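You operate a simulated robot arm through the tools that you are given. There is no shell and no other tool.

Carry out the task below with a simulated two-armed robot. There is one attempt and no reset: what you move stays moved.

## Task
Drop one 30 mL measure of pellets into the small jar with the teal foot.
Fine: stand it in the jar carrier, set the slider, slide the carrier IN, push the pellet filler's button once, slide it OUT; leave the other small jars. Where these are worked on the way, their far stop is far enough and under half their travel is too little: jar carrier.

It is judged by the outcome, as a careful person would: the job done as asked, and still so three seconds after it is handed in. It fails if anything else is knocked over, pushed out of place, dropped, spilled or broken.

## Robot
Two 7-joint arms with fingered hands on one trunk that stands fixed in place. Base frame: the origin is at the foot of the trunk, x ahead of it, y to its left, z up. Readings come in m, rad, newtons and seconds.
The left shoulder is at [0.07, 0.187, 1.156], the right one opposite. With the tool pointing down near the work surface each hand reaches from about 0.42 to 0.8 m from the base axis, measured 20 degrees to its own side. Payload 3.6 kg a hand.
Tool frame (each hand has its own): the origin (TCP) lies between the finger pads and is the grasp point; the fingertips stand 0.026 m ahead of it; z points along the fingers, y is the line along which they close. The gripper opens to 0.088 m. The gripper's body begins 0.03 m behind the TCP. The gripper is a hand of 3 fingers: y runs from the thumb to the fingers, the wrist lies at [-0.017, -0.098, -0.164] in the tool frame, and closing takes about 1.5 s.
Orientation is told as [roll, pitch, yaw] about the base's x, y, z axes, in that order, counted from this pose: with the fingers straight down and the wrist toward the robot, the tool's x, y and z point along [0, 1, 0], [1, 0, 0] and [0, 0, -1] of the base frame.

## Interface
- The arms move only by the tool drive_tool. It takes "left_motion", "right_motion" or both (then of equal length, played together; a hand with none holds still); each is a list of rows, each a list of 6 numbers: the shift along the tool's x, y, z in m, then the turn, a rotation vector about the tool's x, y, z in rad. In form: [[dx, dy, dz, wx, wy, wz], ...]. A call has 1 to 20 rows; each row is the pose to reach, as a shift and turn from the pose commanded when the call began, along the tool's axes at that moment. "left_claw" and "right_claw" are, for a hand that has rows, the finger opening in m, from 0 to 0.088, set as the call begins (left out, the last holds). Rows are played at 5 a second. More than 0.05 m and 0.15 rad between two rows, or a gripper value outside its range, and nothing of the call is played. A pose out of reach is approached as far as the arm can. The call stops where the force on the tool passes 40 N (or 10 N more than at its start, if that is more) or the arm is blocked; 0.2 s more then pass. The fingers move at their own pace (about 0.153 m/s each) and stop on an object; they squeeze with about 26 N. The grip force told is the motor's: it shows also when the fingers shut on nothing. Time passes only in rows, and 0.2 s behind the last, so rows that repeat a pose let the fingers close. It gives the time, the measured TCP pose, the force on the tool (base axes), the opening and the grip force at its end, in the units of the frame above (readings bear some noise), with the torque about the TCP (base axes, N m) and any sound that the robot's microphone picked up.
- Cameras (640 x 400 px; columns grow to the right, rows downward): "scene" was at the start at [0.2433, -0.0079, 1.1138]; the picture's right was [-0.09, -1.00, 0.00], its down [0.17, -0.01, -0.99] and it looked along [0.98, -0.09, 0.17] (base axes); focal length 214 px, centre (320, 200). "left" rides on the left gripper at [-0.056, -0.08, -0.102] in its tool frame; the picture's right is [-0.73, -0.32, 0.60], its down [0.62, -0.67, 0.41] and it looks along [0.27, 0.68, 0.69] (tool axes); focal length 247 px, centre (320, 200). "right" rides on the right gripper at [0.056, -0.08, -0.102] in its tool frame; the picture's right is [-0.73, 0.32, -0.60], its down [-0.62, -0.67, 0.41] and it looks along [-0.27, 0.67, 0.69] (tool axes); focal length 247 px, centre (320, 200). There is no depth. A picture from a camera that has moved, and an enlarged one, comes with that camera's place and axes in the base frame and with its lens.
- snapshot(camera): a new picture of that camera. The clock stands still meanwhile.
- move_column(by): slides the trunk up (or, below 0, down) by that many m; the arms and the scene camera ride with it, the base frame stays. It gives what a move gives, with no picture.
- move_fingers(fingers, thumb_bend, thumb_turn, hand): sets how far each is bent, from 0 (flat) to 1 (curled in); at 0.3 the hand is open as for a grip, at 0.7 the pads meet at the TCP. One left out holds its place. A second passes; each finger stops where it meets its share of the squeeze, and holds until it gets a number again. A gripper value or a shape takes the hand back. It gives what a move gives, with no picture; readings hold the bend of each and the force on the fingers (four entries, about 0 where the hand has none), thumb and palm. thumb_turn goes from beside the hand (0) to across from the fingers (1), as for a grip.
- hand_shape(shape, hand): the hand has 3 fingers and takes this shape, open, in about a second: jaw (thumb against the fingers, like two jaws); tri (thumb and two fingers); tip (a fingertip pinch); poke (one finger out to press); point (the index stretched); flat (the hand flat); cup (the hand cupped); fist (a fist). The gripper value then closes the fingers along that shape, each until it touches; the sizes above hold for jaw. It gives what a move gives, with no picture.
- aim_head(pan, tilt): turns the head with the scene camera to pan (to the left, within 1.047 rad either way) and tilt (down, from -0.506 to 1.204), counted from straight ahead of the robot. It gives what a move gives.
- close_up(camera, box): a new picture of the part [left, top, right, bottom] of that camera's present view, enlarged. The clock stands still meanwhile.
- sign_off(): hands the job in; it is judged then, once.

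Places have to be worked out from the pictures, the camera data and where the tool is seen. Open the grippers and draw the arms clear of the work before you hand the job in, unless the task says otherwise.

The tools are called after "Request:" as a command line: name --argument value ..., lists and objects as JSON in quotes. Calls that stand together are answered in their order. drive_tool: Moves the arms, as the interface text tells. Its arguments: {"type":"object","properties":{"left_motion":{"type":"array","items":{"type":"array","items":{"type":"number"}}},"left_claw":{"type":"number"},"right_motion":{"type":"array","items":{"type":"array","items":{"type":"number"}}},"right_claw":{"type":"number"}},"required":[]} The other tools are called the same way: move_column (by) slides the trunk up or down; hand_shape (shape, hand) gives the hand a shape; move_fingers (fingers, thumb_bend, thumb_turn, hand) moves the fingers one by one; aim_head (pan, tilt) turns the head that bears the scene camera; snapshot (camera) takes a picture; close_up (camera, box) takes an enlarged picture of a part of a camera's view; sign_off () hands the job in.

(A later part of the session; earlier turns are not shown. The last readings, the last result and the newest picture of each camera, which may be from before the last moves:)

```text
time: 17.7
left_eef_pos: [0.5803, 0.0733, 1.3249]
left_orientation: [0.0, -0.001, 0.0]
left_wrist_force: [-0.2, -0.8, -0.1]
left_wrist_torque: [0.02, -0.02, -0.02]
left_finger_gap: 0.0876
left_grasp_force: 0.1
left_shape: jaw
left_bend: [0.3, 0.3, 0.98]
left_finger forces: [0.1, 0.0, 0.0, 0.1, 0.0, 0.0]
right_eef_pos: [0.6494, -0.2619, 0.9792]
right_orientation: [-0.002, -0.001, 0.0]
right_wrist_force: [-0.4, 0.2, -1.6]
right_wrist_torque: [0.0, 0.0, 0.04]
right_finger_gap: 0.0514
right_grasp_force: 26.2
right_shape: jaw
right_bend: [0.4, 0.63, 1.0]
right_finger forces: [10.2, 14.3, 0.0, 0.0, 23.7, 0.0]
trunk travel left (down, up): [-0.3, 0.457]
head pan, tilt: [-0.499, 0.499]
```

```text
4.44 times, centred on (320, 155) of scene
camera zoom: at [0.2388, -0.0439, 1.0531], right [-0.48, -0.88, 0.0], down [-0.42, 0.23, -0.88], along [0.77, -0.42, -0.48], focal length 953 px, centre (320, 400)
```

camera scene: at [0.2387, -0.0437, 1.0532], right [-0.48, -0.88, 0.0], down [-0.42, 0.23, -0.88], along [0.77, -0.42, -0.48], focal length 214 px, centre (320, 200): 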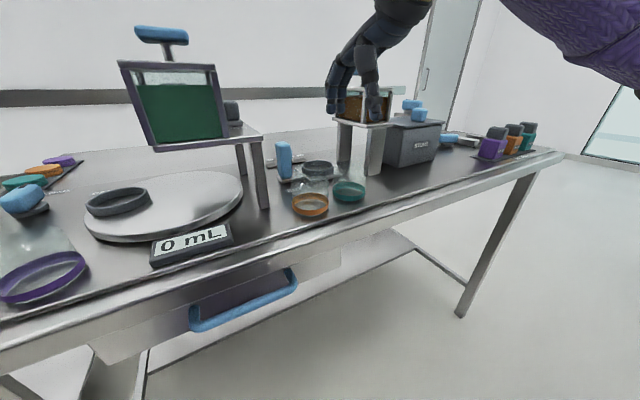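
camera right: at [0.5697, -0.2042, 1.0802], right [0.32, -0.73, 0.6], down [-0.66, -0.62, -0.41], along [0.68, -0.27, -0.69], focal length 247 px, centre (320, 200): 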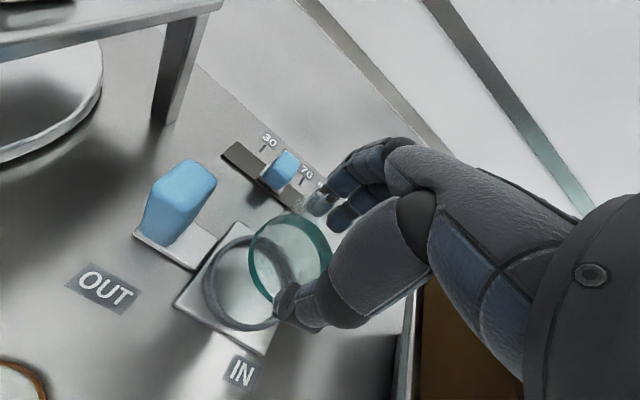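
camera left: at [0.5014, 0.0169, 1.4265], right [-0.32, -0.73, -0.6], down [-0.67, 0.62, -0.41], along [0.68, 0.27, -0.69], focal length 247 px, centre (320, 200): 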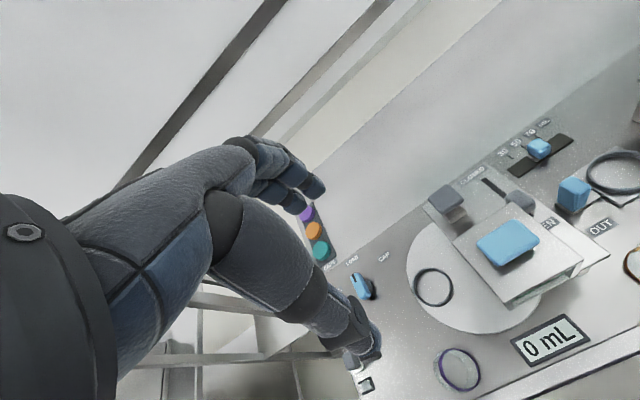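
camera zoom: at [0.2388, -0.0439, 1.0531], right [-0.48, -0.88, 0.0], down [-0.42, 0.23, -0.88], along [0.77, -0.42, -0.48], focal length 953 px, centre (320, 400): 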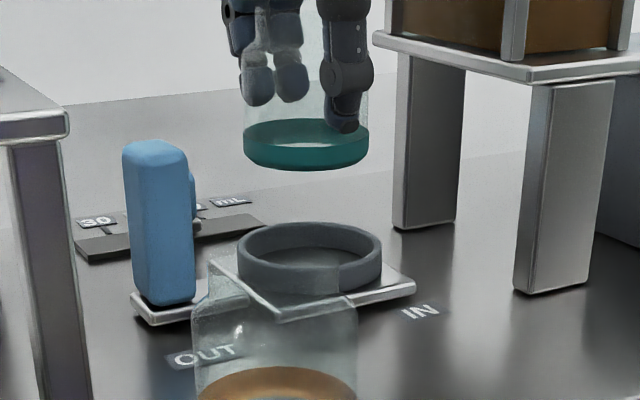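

Laterally (scene view) the jar is within ~1 mm of the ring centre. I zoom into the wrist view to judge the other direction.

Request:
close_up --camera "right" --box '[160, 190, 350, 370]'

Request:
close_up --camera "scene" --box '[295, 130, 345, 185]'

Request:
close_up --camera "left" --box '[500, 130, 640, 270]'

```text
2.22 times, centred on (255, 280) of right
camera zoom: at [0.5697, -0.2042, 1.0802], right [0.32, -0.73, 0.6], down [-0.66, -0.62, -0.41], along [0.68, -0.27, -0.69], focal length 549 px, centre (464, 22)
```

zoom: 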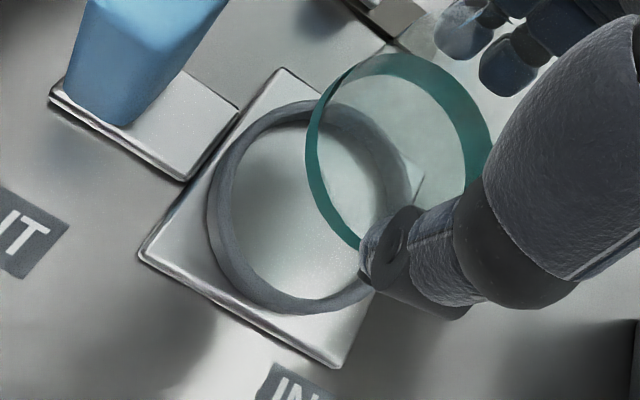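

```text
7.27 times, centred on (320, 158) of scene
camera zoom: at [0.2388, -0.0439, 1.0531], right [-0.48, -0.88, 0.0], down [-0.42, 0.23, -0.88], along [0.77, -0.42, -0.48], focal length 1560 px, centre (320, 509)
```

zoom: 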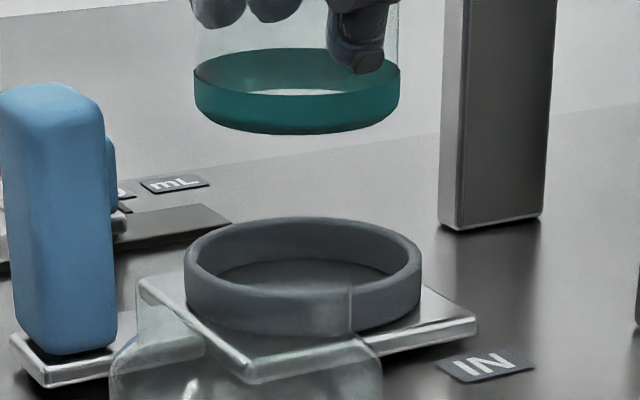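

```text
2.86 times, centred on (570, 200) of left
camera zoom: at [0.5014, 0.0167, 1.4265], right [-0.32, -0.73, -0.6], down [-0.67, 0.62, -0.41], along [0.68, 0.27, -0.69], focal length 706 px, centre (-394, 200)
```

zoom: 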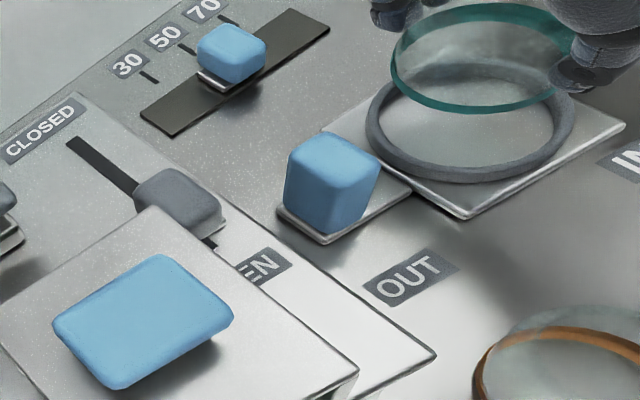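

The left and wrist cameras both put the jar about 5 mm too far forward (+x), with y within 1 mm. I shift back 4.5 mm and lower 3 cm, still above the ring, then recheck.

Request:
drive_tool --right_motion '[[0, -0.0045, 0, 0, 0, 0], [0, -0.0045, 0.015, 0, 0, 0], [0, -0.0045, 0.03, 0, 0, 0], [0, -0.0045, 0.03, 0, 0, 0]]'

Request:
close_up --camera "right" --box '[160, 190, 350, 370]'

Request:
close_up --camera "scene" --box '[295, 130, 345, 185]'

Request:
close_up --camera "left" --box '[560, 120, 640, 180]'

```text
time: 18.7
left_eef_pos: [0.5809, 0.0724, 1.3249]
left_orientation: [-0.002, -0.001, 0.0]
left_wrist_force: [0.1, -0.2, 0.2]
left_wrist_torque: [0.05, 0.01, 0.04]
left_finger_gap: 0.0877
left_grasp_force: 0.0
left_shape: jaw
left_bend: [0.3, 0.3, 0.98]
left_finger forces: [0.1, 0.0, 0.1, 0.0, 0.0, 0.0]
right_eef_pos: [0.6443, -0.26, 0.951]
right_orientation: [0.0, 0.0, 0.0]
right_wrist_force: [-0.1, 0.3, -1.6]
right_wrist_torque: [0.03, 0.01, -0.01]
right_finger_gap: 0.0513
right_grasp_force: 25.9
right_shape: jaw
right_bend: [0.4, 0.63, 1.0]
right_finger forces: [10.3, 14.4, 0.1, 0.1, 23.7, 0.0]
trunk travel left (down, up): [-0.3, 0.457]
head pan, tilt: [-0.499, 0.499]
```

```text
2.22 times, centred on (255, 280) of right
camera zoom: at [0.5636, -0.2037, 1.0507], right [0.32, -0.73, 0.6], down [-0.66, -0.62, -0.41], along [0.68, -0.27, -0.69], focal length 549 px, centre (464, 22)
```

zoom: 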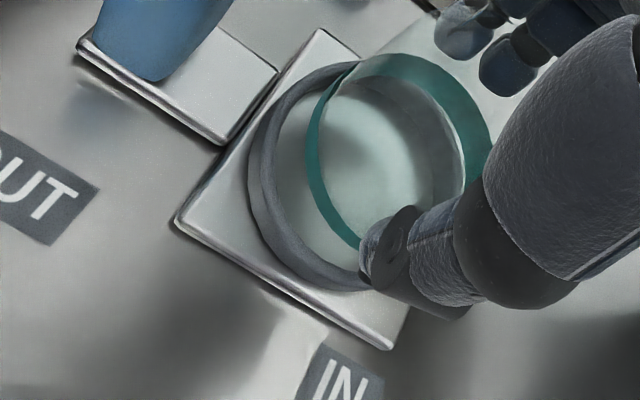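

```text
7.27 times, centred on (320, 158) of scene
camera zoom: at [0.239, -0.0437, 1.0531], right [-0.48, -0.88, 0.0], down [-0.42, 0.23, -0.88], along [0.77, -0.42, -0.48], focal length 1560 px, centre (320, 509)
```

zoom: 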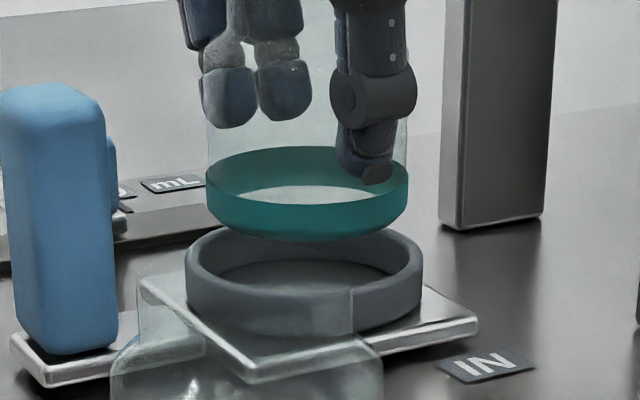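

```text
6.67 times, centred on (600, 150) of left
camera zoom: at [0.5016, 0.0169, 1.4264], right [-0.32, -0.73, -0.6], down [-0.67, 0.62, -0.41], along [0.68, 0.27, -0.69], focal length 1646 px, centre (-1547, 533)
```

zoom: 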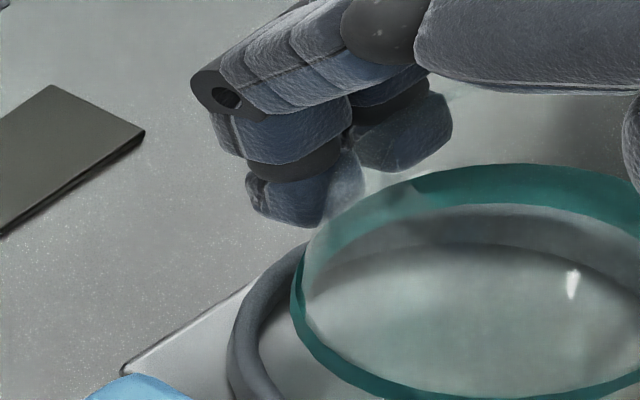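

Wrist view now shows x within ~1 mm, y within ~1–2 mm. I take a wider left-camera close-up to cross-check before lowering.

Request:
close_up --camera "left" --box '[580, 110, 640, 200]'

Request:
close_up --camera "right" --box '[210, 190, 350, 330]'

```text
4.44 times, centred on (610, 155) of left
camera zoom: at [0.5016, 0.0169, 1.4264], right [-0.32, -0.73, -0.6], down [-0.67, 0.62, -0.41], along [0.68, 0.27, -0.69], focal length 1098 px, centre (-969, 400)
```

zoom: 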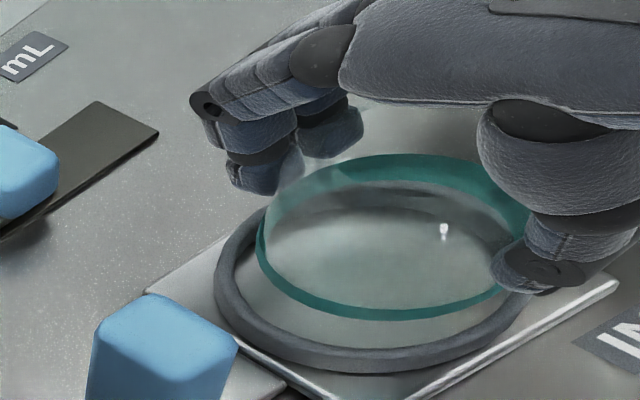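

```text
2.86 times, centred on (280, 260) of right
camera zoom: at [0.5636, -0.2037, 1.0507], right [0.32, -0.73, 0.6], down [-0.66, -0.62, -0.41], along [0.68, -0.27, -0.69], focal length 706 px, centre (434, 29)
```

zoom: 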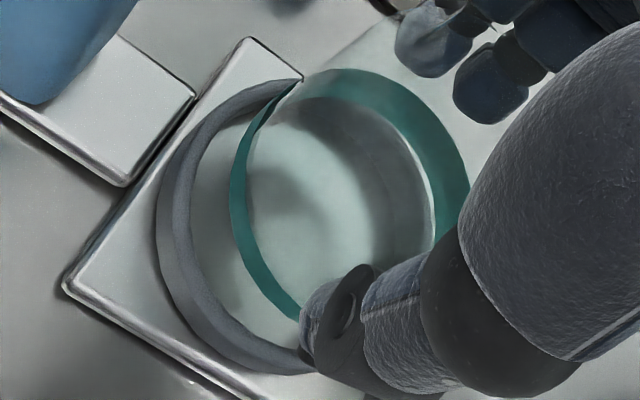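

Both views agree the jar is centred to about 1 mm. I lower slowly in small steps to just inside the ring and watch the force.

Request:
drive_tool --right_motion '[[0, 0, 0.004, 0, 0, 0], [0, 0, 0.008, 0, 0, 0], [0, 0, 0.011, 0, 0, 0], [0, 0, 0.014, 0, 0, 0], [0, 0, 0.014, 0, 0, 0]]'

Request:
close_up --camera "right" --box '[210, 190, 350, 330]'

Request:
close_up --camera "scene" --box '[295, 130, 345, 185]'

Request:
close_up --camera "left" --box '[580, 110, 640, 200]'

```text
time: 19.9
left_eef_pos: [0.5798, 0.0722, 1.3246]
left_orientation: [-0.001, -0.001, -0.001]
left_wrist_force: [-0.7, -0.2, 0.1]
left_wrist_torque: [0.0, 0.01, -0.02]
left_finger_gap: 0.0877
left_grasp_force: 0.0
left_shape: jaw
left_bend: [0.3, 0.3, 0.98]
left_finger forces: [0.1, 0.1, 0.0, 0.0, 0.1, 0.1]
right_eef_pos: [0.6429, -0.2611, 0.9357]
right_orientation: [0.0, 0.001, 0.002]
right_wrist_force: [-0.2, -0.6, -1.1]
right_wrist_torque: [0.04, -0.01, 0.0]
right_finger_gap: 0.0518
right_grasp_force: 26.3
right_shape: jaw
right_bend: [0.4, 0.63, 1.0]
right_finger forces: [10.1, 14.2, 0.0, 0.0, 23.7, 0.1]
trunk travel left (down, up): [-0.3, 0.457]
head pan, tilt: [-0.499, 0.499]
```

```text
2.86 times, centred on (280, 260) of right
camera zoom: at [0.5631, -0.2041, 1.0366], right [0.32, -0.73, 0.6], down [-0.66, -0.62, -0.41], along [0.68, -0.27, -0.69], focal length 706 px, centre (434, 29)
```

zoom: 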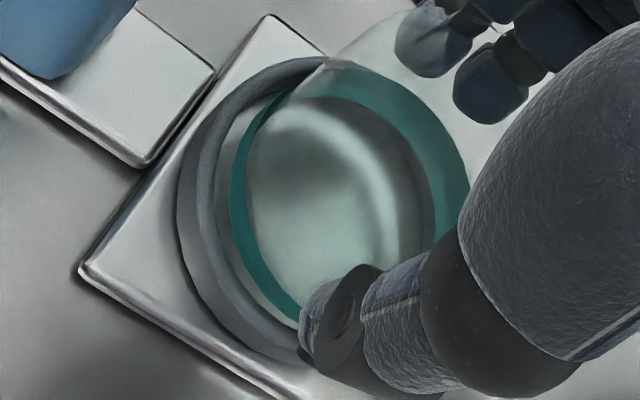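

```text
7.27 times, centred on (320, 158) of scene
camera zoom: at [0.239, -0.0437, 1.0531], right [-0.48, -0.88, 0.0], down [-0.42, 0.23, -0.88], along [0.77, -0.42, -0.48], focal length 1560 px, centre (320, 509)
```

zoom: 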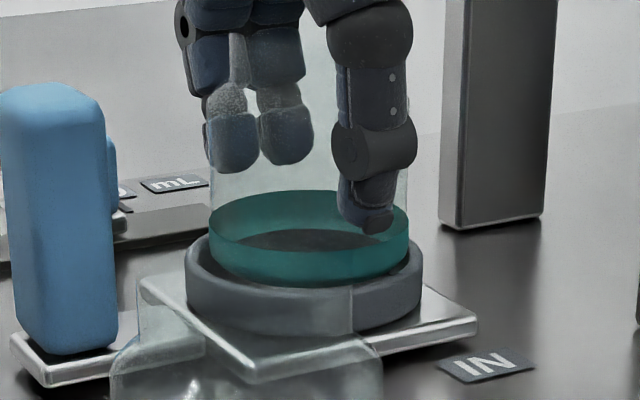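

```text
4.44 times, centred on (610, 155) of left
camera zoom: at [0.5016, 0.0169, 1.4264], right [-0.32, -0.73, -0.6], down [-0.67, 0.62, -0.41], along [0.68, 0.27, -0.69], focal length 1098 px, centre (-969, 400)
```

zoom: 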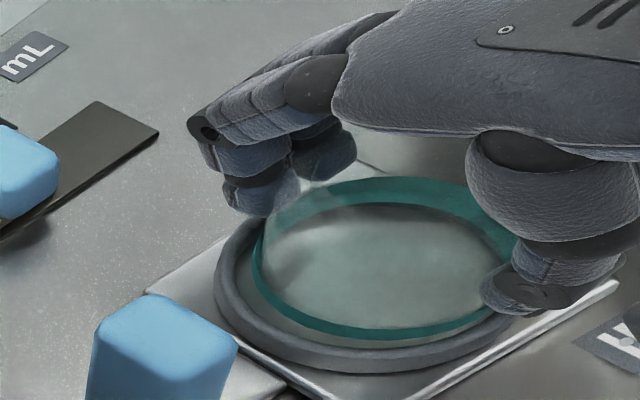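

The jar's foot is at the ring mouth with no contact force. I nudge about 1 mm left (scene view offset) and lower a further 6 mm.

Request:
drive_tool --right_motion '[[0.001, 0.0007, 0, 0, 0, 0], [0.001, 0.0007, 0.002, 0, 0, 0], [0.001, 0.0007, 0.004, 0, 0, 0], [0.001, 0.0007, 0.006, 0, 0, 0], [0.001, 0.0007, 0.006, 0, 0, 0]]'

Request:
close_up --camera "scene" --box '[295, 130, 345, 185]'

Request:
close_up --camera "right" --box '[210, 190, 350, 330]'

```text
time: 21.1
left_eef_pos: [0.5809, 0.0722, 1.3239]
left_orientation: [0.0, 0.001, 0.001]
left_wrist_force: [-0.4, 0.0, -0.1]
left_wrist_torque: [0.0, 0.02, -0.03]
left_finger_gap: 0.0878
left_grasp_force: 0.2
left_shape: jaw
left_bend: [0.3, 0.3, 0.98]
left_finger forces: [0.1, 0.0, 0.0, 0.1, 0.1, 0.1]
right_eef_pos: [0.6446, -0.2612, 0.9291]
right_orientation: [0.001, 0.0, 0.003]
right_wrist_force: [-0.4, -0.7, -0.6]
right_wrist_torque: [0.01, 0.03, -0.01]
right_finger_gap: 0.0517
right_grasp_force: 26.7
right_shape: jaw
right_bend: [0.4, 0.63, 1.0]
right_finger forces: [10.2, 14.3, 0.0, 0.1, 23.7, 0.0]
trunk travel left (down, up): [-0.3, 0.457]
head pan, tilt: [-0.499, 0.499]
```

```text
7.27 times, centred on (320, 158) of scene
camera zoom: at [0.239, -0.0437, 1.0531], right [-0.48, -0.88, 0.0], down [-0.42, 0.23, -0.88], along [0.77, -0.42, -0.48], focal length 1560 px, centre (320, 509)
```

zoom: 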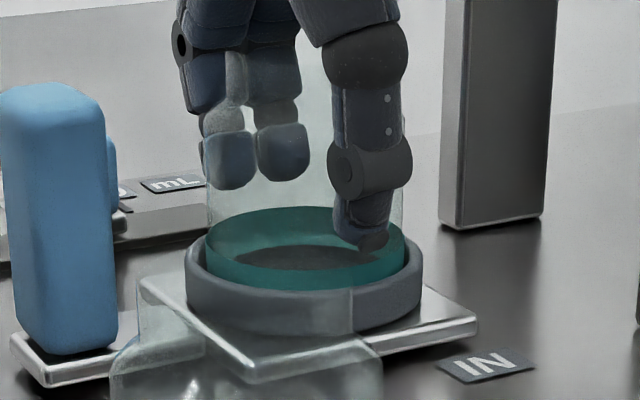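

```text
2.86 times, centred on (280, 260) of right
camera zoom: at [0.564, -0.2033, 1.031], right [0.32, -0.73, 0.6], down [-0.66, -0.62, -0.41], along [0.68, -0.27, -0.69], focal length 706 px, centre (434, 29)
```

zoom: 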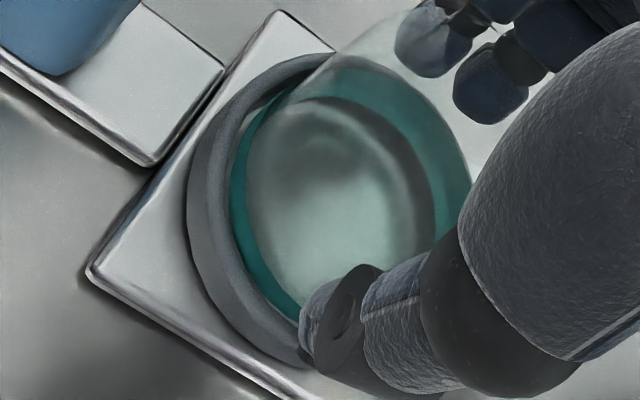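

The foot is now inside the ring, still no contact force. I continue down in 1–2 mm steps to seat it.

Request:
drive_tool --right_motion '[[0, 0, 0.001, 0, 0, 0], [0, 0, 0.002, 0, 0, 0], [0, 0, 0.003, 0, 0, 0], [0, 0, 0.003, 0, 0, 0]]'

Request:
close_up --camera "scene" --box '[295, 130, 345, 185]'

```text
time: 22.1
left_eef_pos: [0.5801, 0.0715, 1.3242]
left_orientation: [0.0, 0.001, -0.001]
left_wrist_force: [0.2, 0.3, 0.1]
left_wrist_torque: [-0.03, -0.03, -0.05]
left_finger_gap: 0.0875
left_grasp_force: 0.1
left_shape: jaw
left_bend: [0.3, 0.3, 0.98]
left_finger forces: [0.0, 0.0, 0.0, 0.0, 0.1, 0.0]
right_eef_pos: [0.6455, -0.2604, 0.9278]
right_orientation: [0.001, 0.002, 0.002]
right_wrist_force: [0.2, -0.2, -2.0]
right_wrist_torque: [-0.02, 0.01, 0.0]
right_finger_gap: 0.0516
right_grasp_force: 26.0
right_shape: jaw
right_bend: [0.4, 0.63, 1.0]
right_finger forces: [10.2, 14.3, 0.1, 0.0, 23.7, 0.0]
trunk travel left (down, up): [-0.3, 0.457]
head pan, tilt: [-0.499, 0.499]
```

```text
7.27 times, centred on (320, 158) of scene
camera zoom: at [0.239, -0.0437, 1.0531], right [-0.48, -0.88, 0.0], down [-0.42, 0.23, -0.88], along [0.77, -0.42, -0.48], focal length 1560 px, centre (320, 509)
```

zoom: 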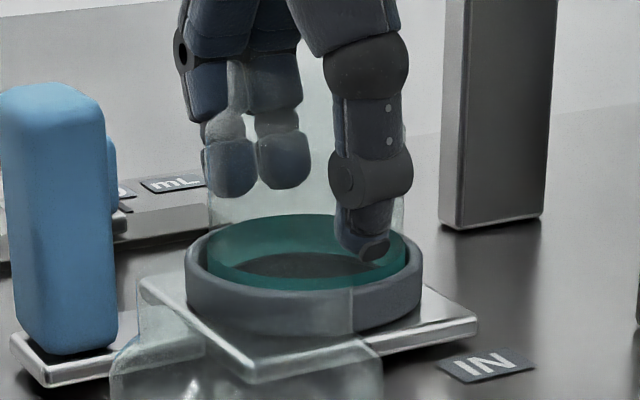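

Still free. I lower another 3 mm in 1 mm steps.

Request:
drive_tool --right_motion '[[0, 0, 0.001, 0, 0, 0], [0, 0, 0.002, 0, 0, 0], [0, 0, 0.003, 0, 0, 0], [0, 0, 0.003, 0, 0, 0]]'

Request:
close_up --camera "scene" --box '[295, 130, 345, 185]'

```text
time: 23.1
left_eef_pos: [0.581, 0.0728, 1.3248]
left_orientation: [-0.001, 0.0, 0.0]
left_wrist_force: [0.0, -0.1, -0.2]
left_wrist_torque: [-0.02, -0.01, -0.02]
left_finger_gap: 0.0877
left_grasp_force: 0.1
left_shape: jaw
left_bend: [0.3, 0.3, 0.98]
left_finger forces: [0.0, 0.0, 0.0, 0.1, 0.1, 0.0]
right_eef_pos: [0.6455, -0.26, 0.9237]
right_orientation: [-0.001, 0.0, 0.001]
right_wrist_force: [0.3, -0.1, -1.2]
right_wrist_torque: [-0.01, -0.01, -0.02]
right_finger_gap: 0.0515
right_grasp_force: 25.5
right_shape: jaw
right_bend: [0.4, 0.63, 1.0]
right_finger forces: [10.2, 14.2, 0.0, 0.1, 23.7, 0.0]
trunk travel left (down, up): [-0.3, 0.457]
head pan, tilt: [-0.499, 0.499]
```

```text
7.27 times, centred on (320, 158) of scene
camera zoom: at [0.239, -0.0437, 1.0531], right [-0.48, -0.88, 0.0], down [-0.42, 0.23, -0.88], along [0.77, -0.42, -0.48], focal length 1560 px, centre (320, 509)
```

zoom: 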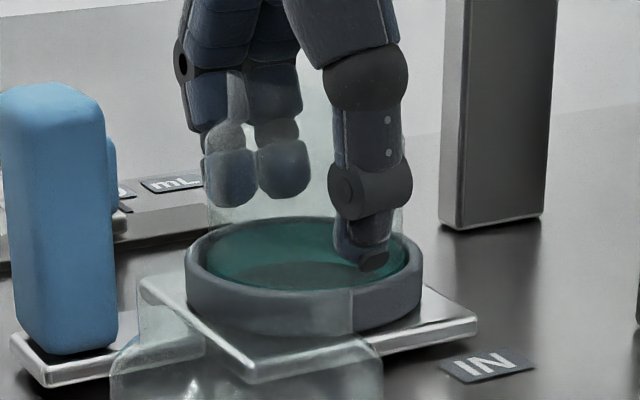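

The foot is nearly all inside the ring with no contact yet; another 3 mm in 1 mm steps.

Request:
drive_tool --right_motion '[[0, 0, 0.001, 0, 0, 0], [0, 0, 0.002, 0, 0, 0], [0, 0, 0.003, 0, 0, 0], [0, 0, 0.003, 0, 0, 0]]'

Request:
close_up --camera "scene" --box '[295, 130, 345, 185]'

```text
time: 24.1
left_eef_pos: [0.5805, 0.0728, 1.3246]
left_orientation: [0.001, -0.001, 0.0]
left_wrist_force: [-0.5, 0.0, -0.8]
left_wrist_torque: [-0.01, -0.03, -0.01]
left_finger_gap: 0.0876
left_grasp_force: 0.0
left_shape: jaw
left_bend: [0.3, 0.3, 0.98]
left_finger forces: [0.0, 0.1, 0.1, 0.1, 0.1, 0.1]
right_eef_pos: [0.6458, -0.2609, 0.923]
right_orientation: [0.0, -0.002, 0.002]
right_wrist_force: [2.1, -0.5, 8.7]
right_wrist_torque: [-0.04, 0.01, 0.01]
right_finger_gap: 0.0514
right_grasp_force: 25.5
right_shape: jaw
right_bend: [0.4, 0.63, 1.0]
right_finger forces: [11.2, 15.9, 0.0, 0.0, 24.3, 0.0]
trunk travel left (down, up): [-0.3, 0.457]
head pan, tilt: [-0.499, 0.499]
```

```text
7.27 times, centred on (320, 158) of scene
camera zoom: at [0.2384, -0.0435, 1.0534], right [-0.48, -0.88, 0.0], down [-0.42, 0.23, -0.88], along [0.77, -0.42, -0.48], focal length 1560 px, centre (320, 509)
```

zoom: 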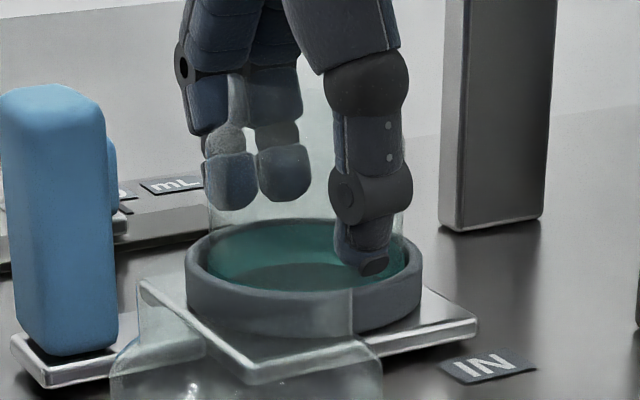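

Contact: 8.7 N upward, so the jar is seated on the carrier plate. I relieve 2 mm and open the fingers.

Request:
drive_tool --right_motion '[[0, 0, -0.001, 0, 0, 0], [0, 0, -0.002, 0, 0, 0]]'

Request:
drive_tool --right_motion '[[0, 0, 0, 0, 0, 0], [0, 0, 0, 0, 0, 0], [0, 0, 0, 0, 0, 0], [0, 0, 0, 0, 0, 0], [0, 0, 0, 0, 0, 0], [0, 0, 0, 0, 0, 0], [0, 0, 0, 0, 0, 0]]' --right_claw 0.088

Request:
close_up --camera "scene" --box '[285, 110, 355, 190]'

Request:
close_up --camera "right" --box '[190, 170, 370, 350]'

```text
time: 24.7
left_eef_pos: [0.5807, 0.0728, 1.3238]
left_orientation: [-0.001, 0.001, -0.002]
left_wrist_force: [-0.7, 0.4, 0.3]
left_wrist_torque: [0.02, 0.0, -0.02]
left_finger_gap: 0.0877
left_grasp_force: 0.0
left_shape: jaw
left_bend: [0.3, 0.3, 0.98]
left_finger forces: [0.1, 0.0, 0.0, 0.0, 0.0, 0.1]
right_eef_pos: [0.6455, -0.2601, 0.9245]
right_orientation: [-0.002, 0.004, 0.003]
right_wrist_force: [3.2, -0.3, 5.5]
right_wrist_torque: [0.0, -0.12, -0.05]
right_finger_gap: 0.0513
right_grasp_force: 26.2
right_shape: jaw
right_bend: [0.4, 0.63, 1.0]
right_finger forces: [11.6, 16.1, 0.0, 0.1, 24.0, 0.0]
trunk travel left (down, up): [-0.3, 0.457]
head pan, tilt: [-0.499, 0.499]
```

```text
time: 26.3
left_eef_pos: [0.581, 0.0708, 1.3234]
left_orientation: [0.001, -0.001, 0.001]
left_wrist_force: [0.4, 0.8, -0.2]
left_wrist_torque: [0.02, -0.02, 0.0]
left_finger_gap: 0.0876
left_grasp_force: 0.1
left_shape: jaw
left_bend: [0.3, 0.3, 0.98]
left_finger forces: [0.1, 0.1, 0.0, 0.0, 0.0, 0.1]
right_eef_pos: [0.6446, -0.2609, 0.9245]
right_orientation: [0.0, 0.0, 0.003]
right_wrist_force: [-0.2, -0.3, 0.1]
right_wrist_torque: [-0.01, -0.01, 0.01]
right_finger_gap: 0.0878
right_grasp_force: 0.1
right_shape: jaw
right_bend: [0.3, 0.3, 0.98]
right_finger forces: [0.0, 0.0, 0.1, 0.1, 0.0, 0.0]
trunk travel left (down, up): [-0.3, 0.457]
head pan, tilt: [-0.499, 0.499]
```

```text
5.00 times, centred on (320, 150) of scene
camera zoom: at [0.239, -0.0437, 1.0531], right [-0.48, -0.88, 0.0], down [-0.42, 0.23, -0.88], along [0.77, -0.42, -0.48], focal length 1072 px, centre (320, 450)
```

zoom: 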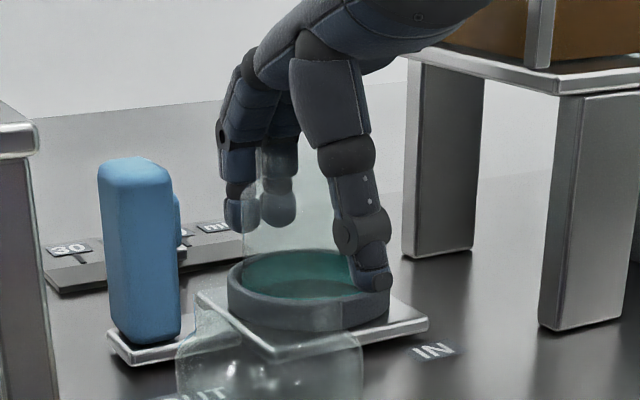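

```text
2.22 times, centred on (280, 260) of right
camera zoom: at [0.5646, -0.2039, 1.0245], right [0.32, -0.73, 0.6], down [-0.66, -0.62, -0.41], along [0.68, -0.27, -0.69], focal length 549 px, centre (409, 67)
```

zoom: 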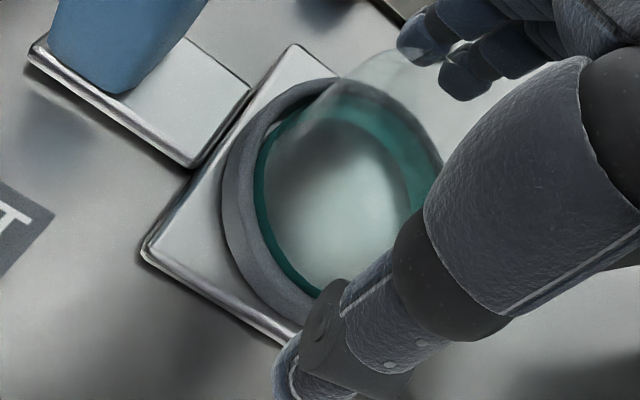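

The jar is released and seated in the ring. I lift straight up out of the way.

Request:
drive_tool --right_motion '[[0, 0, -0.015, 0, 0, 0], [0, 0, -0.03, 0, 0, 0], [0, 0, -0.05, 0, 0, 0], [0, 0, -0.075, 0, 0, 0], [0, 0, -0.1, 0, 0, 0], [0, 0, -0.1, 0, 0, 0]]'

Request:
snapshot --camera "right"

Request:
close_up --camera "scene" --box '[250, 110, 370, 200]'

Request:
close_up --camera "left" --box '[480, 100, 640, 220]'

```text
time: 27.7
left_eef_pos: [0.581, 0.0724, 1.3242]
left_orientation: [-0.001, 0.001, -0.001]
left_wrist_force: [-0.4, 0.4, -0.2]
left_wrist_torque: [-0.01, 0.07, -0.06]
left_finger_gap: 0.0877
left_grasp_force: 0.1
left_shape: jaw
left_bend: [0.3, 0.3, 0.98]
left_finger forces: [0.0, 0.0, 0.0, 0.0, 0.1, 0.0]
right_eef_pos: [0.644, -0.2608, 1.0251]
right_orientation: [0.001, 0.002, 0.002]
right_wrist_force: [0.1, 0.9, -0.3]
right_wrist_torque: [0.04, -0.01, -0.04]
right_finger_gap: 0.0878
right_grasp_force: 0.1
right_shape: jaw
right_bend: [0.3, 0.3, 0.98]
right_finger forces: [0.0, 0.1, 0.1, 0.0, 0.1, 0.0]
trunk travel left (down, up): [-0.3, 0.457]
head pan, tilt: [-0.499, 0.499]
```

```text
taken
camera right: at [0.5647, -0.2038, 1.1253], right [0.32, -0.73, 0.6], down [-0.66, -0.62, -0.41], along [0.68, -0.27, -0.69], focal length 247 px, centre (320, 200)
```

right: 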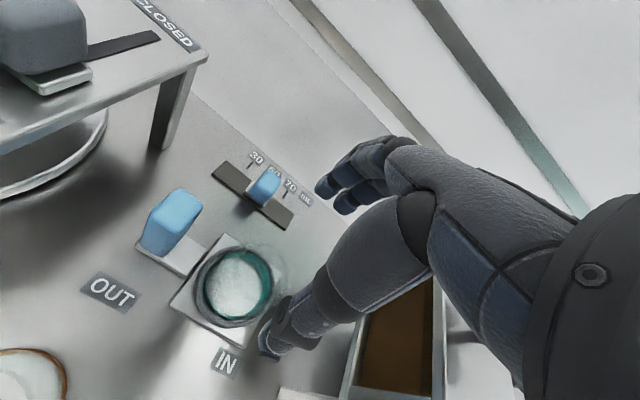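

```text
4.44 times, centred on (310, 155) of scene
camera zoom: at [0.239, -0.0438, 1.0531], right [-0.48, -0.88, 0.0], down [-0.42, 0.23, -0.88], along [0.77, -0.42, -0.48], focal length 953 px, centre (364, 400)
```

zoom: 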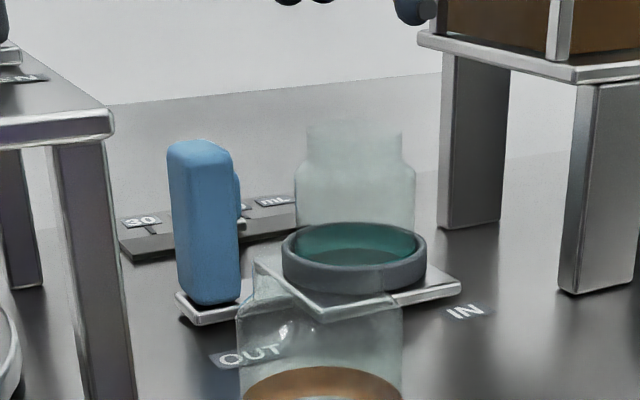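

```text
3.33 times, centred on (560, 160) of left
camera zoom: at [0.5016, 0.0168, 1.4264], right [-0.32, -0.73, -0.6], down [-0.67, 0.62, -0.41], along [0.68, 0.27, -0.69], focal length 823 px, centre (-480, 333)
```

zoom: 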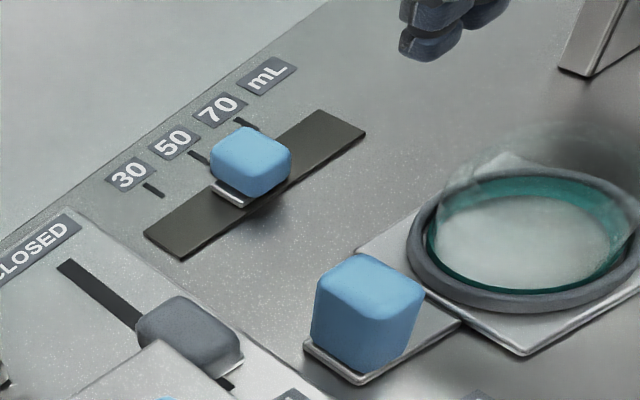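

Jar stands upright in the ring. Slider sits at 50; its track runs y≈-0.173…-0.278 at x≈0.746, so 30 is about 27 mm to the left. I bring the open hand above the slider knob (≈0.746,-0.225).

Request:
drive_tool --right_motion '[[0.012, 0.034, 0, 0, 0, 0], [0.024, 0.068, 0, 0, 0, 0], [0.036, 0.102, 0, 0, 0, 0], [0.036, 0.102, 0, 0, 0, 0]]'

Request:
snapshot --camera "right"

Request:
close_up --camera "left" --box '[480, 60, 640, 180]'

Request:
close_up --camera "scene" --box '[240, 70, 400, 190]'

```text
time: 28.7
left_eef_pos: [0.5817, 0.0716, 1.3236]
left_orientation: [-0.001, 0.002, 0.0]
left_wrist_force: [0.4, -1.2, 0.2]
left_wrist_torque: [0.0, 0.03, 0.03]
left_finger_gap: 0.0876
left_grasp_force: 0.2
left_shape: jaw
left_bend: [0.3, 0.3, 0.98]
left_finger forces: [0.0, 0.0, 0.0, 0.0, 0.0, 0.1]
right_eef_pos: [0.7465, -0.2249, 1.0214]
right_orientation: [0.0, -0.003, 0.002]
right_wrist_force: [0.2, 0.3, 0.2]
right_wrist_torque: [0.0, 0.0, -0.02]
right_finger_gap: 0.0879
right_grasp_force: 0.1
right_shape: jaw
right_bend: [0.3, 0.3, 0.98]
right_finger forces: [0.0, 0.0, 0.1, 0.0, 0.0, 0.0]
trunk travel left (down, up): [-0.3, 0.457]
head pan, tilt: [-0.499, 0.499]
```

```text
taken
camera right: at [0.667, -0.1684, 1.1224], right [0.32, -0.73, 0.6], down [-0.66, -0.62, -0.41], along [0.68, -0.27, -0.69], focal length 247 px, centre (320, 200)
```

right: 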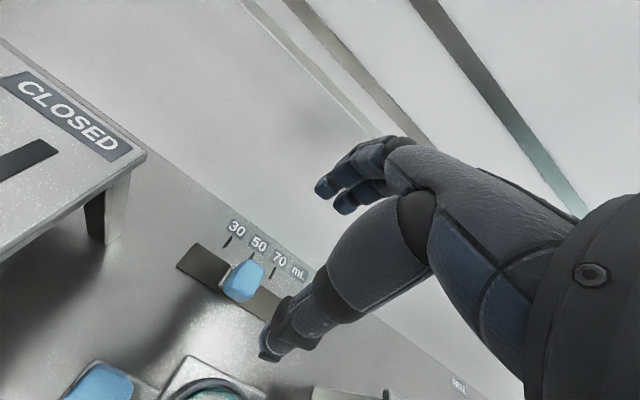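

```text
3.33 times, centred on (560, 120) of left
camera zoom: at [0.5014, 0.0164, 1.4265], right [-0.32, -0.73, -0.6], down [-0.67, 0.62, -0.41], along [0.68, 0.27, -0.69], focal length 823 px, centre (-480, 467)
```

zoom: 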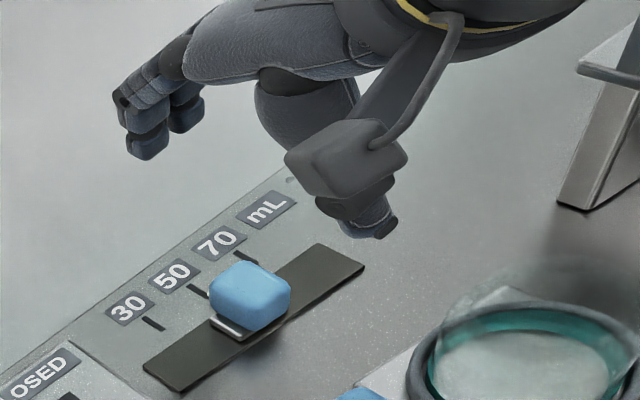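

```text
3.33 times, centred on (320, 130) of scene
camera zoom: at [0.2388, -0.0441, 1.0531], right [-0.48, -0.88, 0.0], down [-0.42, 0.23, -0.88], along [0.77, -0.42, -0.48], focal length 715 px, centre (320, 433)
```

zoom: 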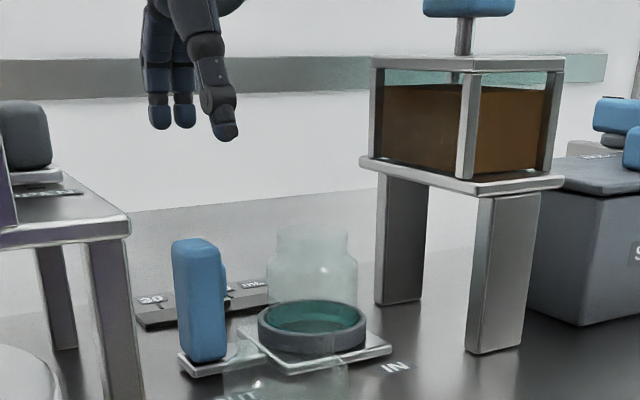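

The hand hangs above the knob. I zoom the wrist view to pin the knob and tick positions.

Request:
close_up --camera "right" --box '[165, 200, 325, 320]'

```text
3.33 times, centred on (245, 260) of right
camera zoom: at [0.667, -0.1684, 1.1224], right [0.32, -0.73, 0.6], down [-0.66, -0.62, -0.41], along [0.68, -0.27, -0.69], focal length 823 px, centre (570, 0)
```

zoom: 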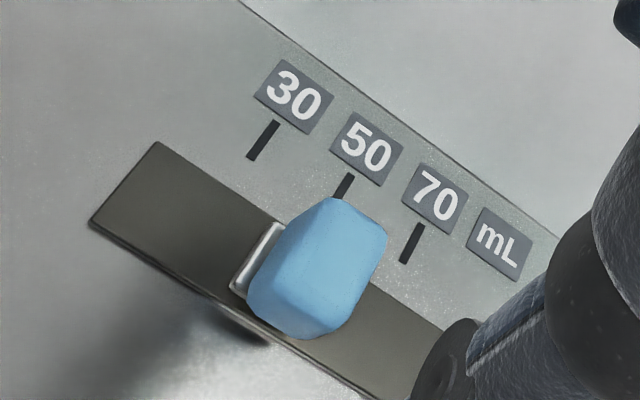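

Ticks measured: 30 at y≈-0.195, 50 at ≈-0.224, 70 at ≈-0.2535; the knob is at 50. I partly close the fingers (to ~0.055) and descend to grasp the knob.

Request:
drive_tool --right_motion '[[0.001, 0.001, 0.02, 0, 0, 0], [0.001, 0.001, 0.04, 0, 0, 0], [0.001, 0.001, 0.06, 0, 0, 0], [0.001, 0.001, 0.07, 0, 0, 0], [0.001, 0.001, 0.07, 0, 0, 0]]' --right_claw 0.055

Request:
close_up --camera "left" --box '[480, 80, 640, 200]'

Request:
close_up --camera "scene" --box '[240, 90, 360, 180]'

Request:
snapshot --camera "right"

```text
time: 29.9
left_eef_pos: [0.5808, 0.073, 1.3244]
left_orientation: [0.0, 0.001, 0.001]
left_wrist_force: [-0.4, 0.9, 0.2]
left_wrist_torque: [0.02, 0.01, -0.03]
left_finger_gap: 0.0873
left_grasp_force: 0.1
left_shape: jaw
left_bend: [0.3, 0.3, 0.98]
left_finger forces: [0.0, 0.1, 0.1, 0.0, 0.1, 0.1]
right_eef_pos: [0.7488, -0.2232, 0.9528]
right_orientation: [-0.001, 0.001, 0.002]
right_wrist_force: [0.6, -0.1, -1.4]
right_wrist_torque: [0.02, 0.0, -0.01]
right_finger_gap: 0.0556
right_grasp_force: 0.1
right_shape: jaw
right_bend: [0.38, 0.61, 1.0]
right_finger forces: [0.0, 0.0, 0.0, 0.0, 0.1, 0.1]
trunk travel left (down, up): [-0.3, 0.457]
head pan, tilt: [-0.499, 0.499]
```

```text
3.33 times, centred on (560, 140) of left
camera zoom: at [0.5015, 0.0169, 1.4264], right [-0.32, -0.73, -0.6], down [-0.67, 0.62, -0.41], along [0.68, 0.27, -0.69], focal length 823 px, centre (-480, 400)
```

zoom: 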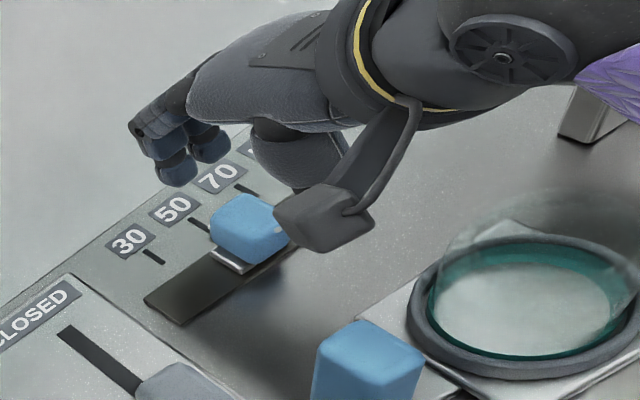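

```text
4.44 times, centred on (300, 135) of scene
camera zoom: at [0.239, -0.0437, 1.0531], right [-0.48, -0.88, 0.0], down [-0.42, 0.23, -0.88], along [0.77, -0.42, -0.48], focal length 953 px, centre (409, 489)
```

zoom: 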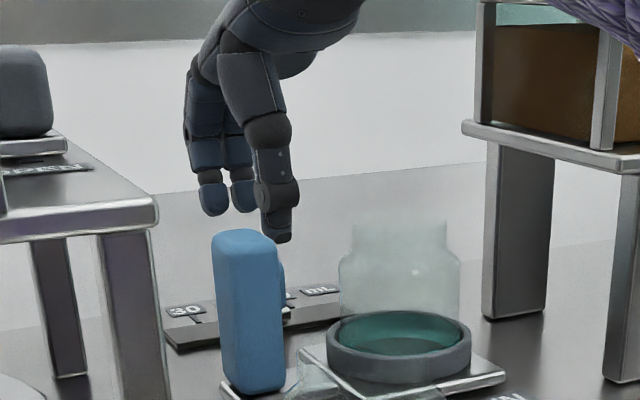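

```text
taken
camera right: at [0.6674, -0.1665, 1.0539], right [0.32, -0.73, 0.6], down [-0.66, -0.62, -0.41], along [0.68, -0.27, -0.69], focal length 247 px, centre (320, 200)
```

right: 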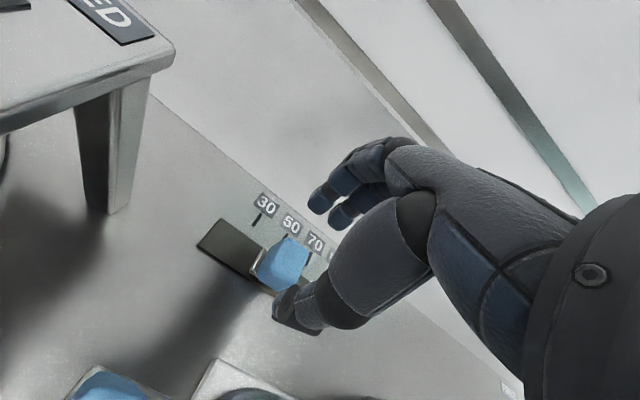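

Before going lower I check where the forearm is relative to the pellet filler.

Request:
snapshot --camera "scene"

Request:
snapshot --camera "left"

Request:
close_up --camera "left" --box '[480, 80, 640, 300]'

```text
taken
camera scene: at [0.239, -0.0437, 1.0531], right [-0.48, -0.88, 0.0], down [-0.42, 0.23, -0.88], along [0.77, -0.42, -0.48], focal length 214 px, centre (320, 200)
```

scene: 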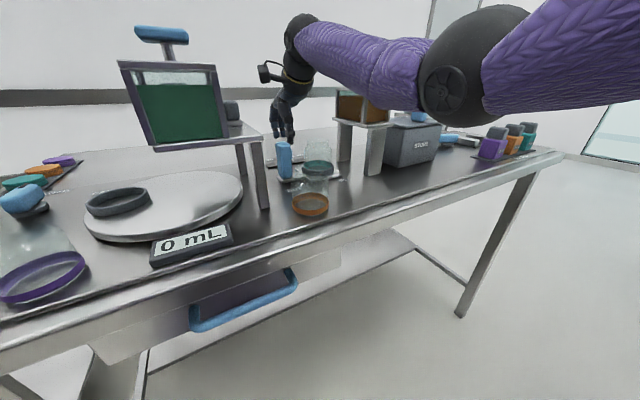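

```text
taken
camera left: at [0.5015, 0.0169, 1.4264], right [-0.32, -0.73, -0.6], down [-0.67, 0.62, -0.41], along [0.68, 0.27, -0.69], focal length 247 px, centre (320, 200)
```

left: 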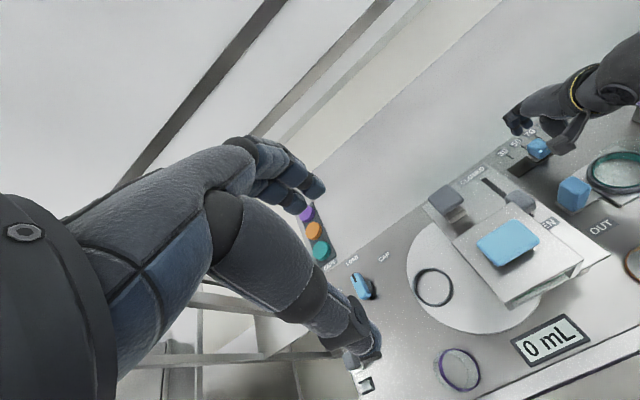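

```text
1.82 times, centred on (560, 190) of left
camera zoom: at [0.5015, 0.0169, 1.4264], right [-0.32, -0.73, -0.6], down [-0.67, 0.62, -0.41], along [0.68, 0.27, -0.69], focal length 449 px, centre (-116, 218)
```

zoom: 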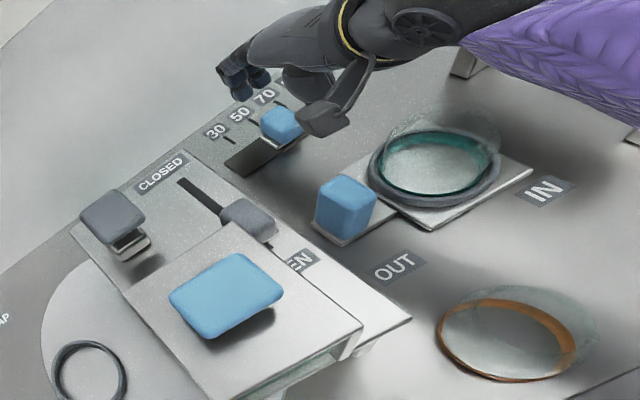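

The forearm passes in front of the filler (elbow around x≈0.41), clear of it and above the jars. I lower the remaining ~4 cm to knob level in small steps.

Request:
drive_tool --right_motion '[[0, 0, 0.012, 0, 0, 0], [0, 0, 0.024, 0, 0, 0], [0, 0, 0.034, 0, 0, 0], [0, 0, 0.04, 0, 0, 0], [0, 0, 0.04, 0, 0, 0]]'

Request:
close_up --camera "left" --box '[480, 80, 640, 200]'

Request:
close_up --camera "right" --box '[180, 170, 380, 350]'

Request:
snapshot --camera "scene"

```text
time: 31.1
left_eef_pos: [0.5805, 0.0721, 1.3251]
left_orientation: [0.0, 0.0, 0.001]
left_wrist_force: [0.2, 0.6, -0.2]
left_wrist_torque: [0.0, 0.0, 0.0]
left_finger_gap: 0.0877
left_grasp_force: 0.1
left_shape: jaw
left_bend: [0.3, 0.3, 0.98]
left_finger forces: [0.1, 0.1, 0.1, 0.0, 0.0, 0.0]
right_eef_pos: [0.7468, -0.2238, 0.9122]
right_orientation: [0.0, 0.002, 0.002]
right_wrist_force: [0.0, 0.9, 0.6]
right_wrist_torque: [-0.02, -0.05, 0.0]
right_finger_gap: 0.0554
right_grasp_force: 0.1
right_shape: jaw
right_bend: [0.38, 0.61, 1.0]
right_finger forces: [0.1, 0.1, 0.0, 0.0, 0.1, 0.1]
trunk travel left (down, up): [-0.3, 0.457]
head pan, tilt: [-0.499, 0.499]
```

```text
3.33 times, centred on (560, 140) of left
camera zoom: at [0.5015, 0.017, 1.4264], right [-0.32, -0.73, -0.6], down [-0.67, 0.62, -0.41], along [0.68, 0.27, -0.69], focal length 823 px, centre (-480, 400)
```

zoom: 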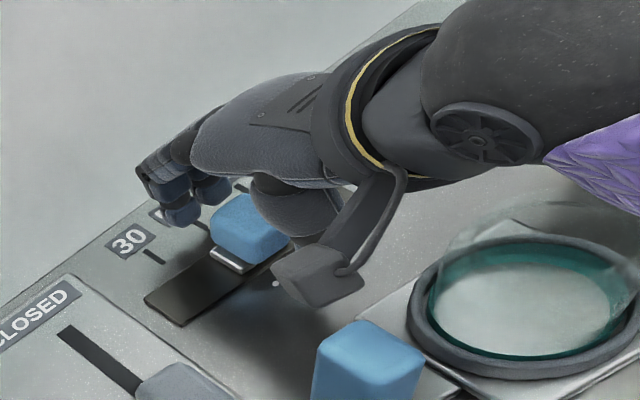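

```text
2.22 times, centred on (280, 260) of right
camera zoom: at [0.6667, -0.1662, 1.0136], right [0.32, -0.73, 0.6], down [-0.66, -0.62, -0.41], along [0.68, -0.27, -0.69], focal length 549 px, centre (409, 67)
```

zoom: 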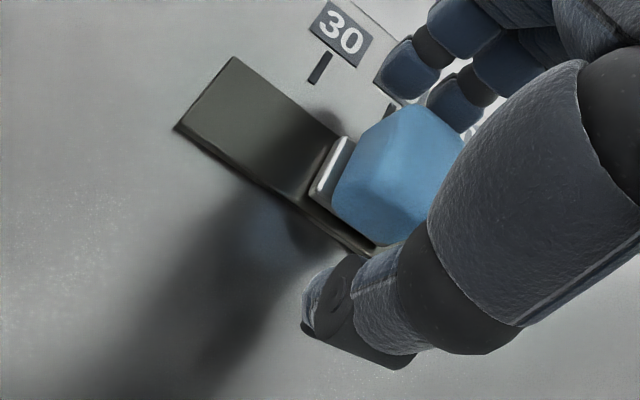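

```text
taken
camera scene: at [0.239, -0.0437, 1.0531], right [-0.48, -0.88, 0.0], down [-0.42, 0.23, -0.88], along [0.77, -0.42, -0.48], focal length 214 px, centre (320, 200)
```

scene: 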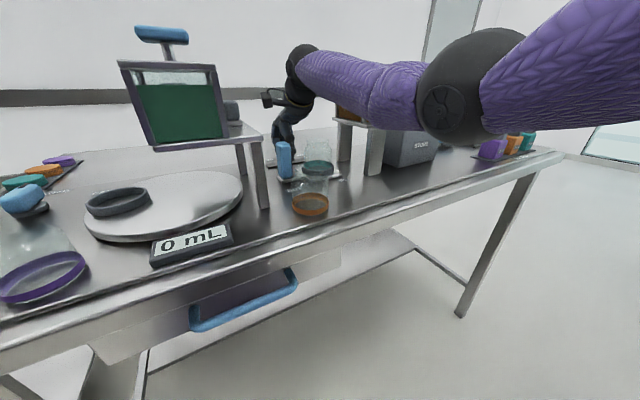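

The knob stands between thumb and fingers. I close on it.

Request:
drive_tool --right_motion '[[0, 0, 0, 0, 0, 0], [0, 0, 0, 0, 0, 0], [0, 0, 0, 0, 0, 0], [0, 0, 0, 0, 0, 0], [0, 0, 0, 0, 0, 0], [0, 0, 0, 0, 0, 0]]' --right_claw 0.01

Request:
close_up --camera "left" --box '[480, 80, 640, 200]'

Request:
close_up --camera "right" --box '[180, 170, 380, 350]'

```text
time: 32.5
left_eef_pos: [0.5818, 0.0729, 1.3232]
left_orientation: [0.0, 0.0, 0.001]
left_wrist_force: [-0.2, 0.2, 0.3]
left_wrist_torque: [0.04, -0.02, -0.01]
left_finger_gap: 0.0876
left_grasp_force: 0.0
left_shape: jaw
left_bend: [0.3, 0.3, 0.98]
left_finger forces: [0.1, 0.0, 0.0, 0.1, 0.0, 0.0]
right_eef_pos: [0.7476, -0.2224, 0.9133]
right_orientation: [0.001, -0.001, 0.003]
right_wrist_force: [6.3, 0.7, 0.2]
right_wrist_torque: [-0.01, -0.16, 0.01]
right_finger_gap: 0.024
right_grasp_force: 26.0
right_shape: jaw
right_bend: [0.51, 0.73, 1.0]
right_finger forces: [15.5, 14.5, 0.0, 0.0, 23.4, 0.1]
trunk travel left (down, up): [-0.3, 0.457]
head pan, tilt: [-0.499, 0.499]
```

```text
3.33 times, centred on (560, 140) of left
camera zoom: at [0.5023, 0.017, 1.4262], right [-0.32, -0.73, -0.6], down [-0.67, 0.62, -0.41], along [0.67, 0.27, -0.69], focal length 823 px, centre (-480, 400)
```

zoom: 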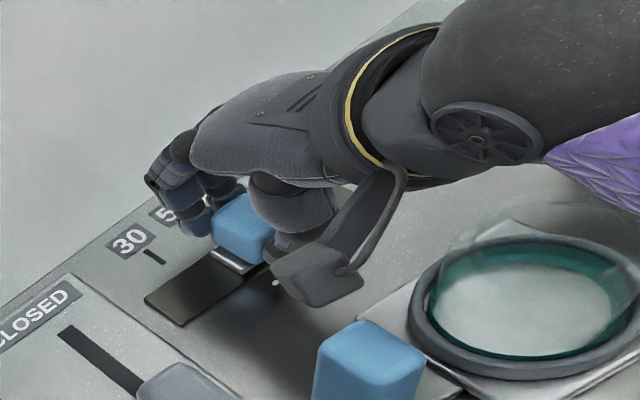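

```text
2.22 times, centred on (280, 260) of right
camera zoom: at [0.6673, -0.1661, 1.0138], right [0.32, -0.73, 0.6], down [-0.66, -0.62, -0.41], along [0.68, -0.27, -0.69], focal length 549 px, centre (409, 67)
```

zoom: 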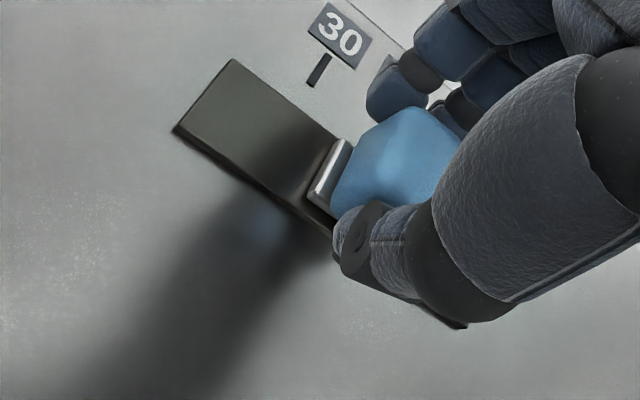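

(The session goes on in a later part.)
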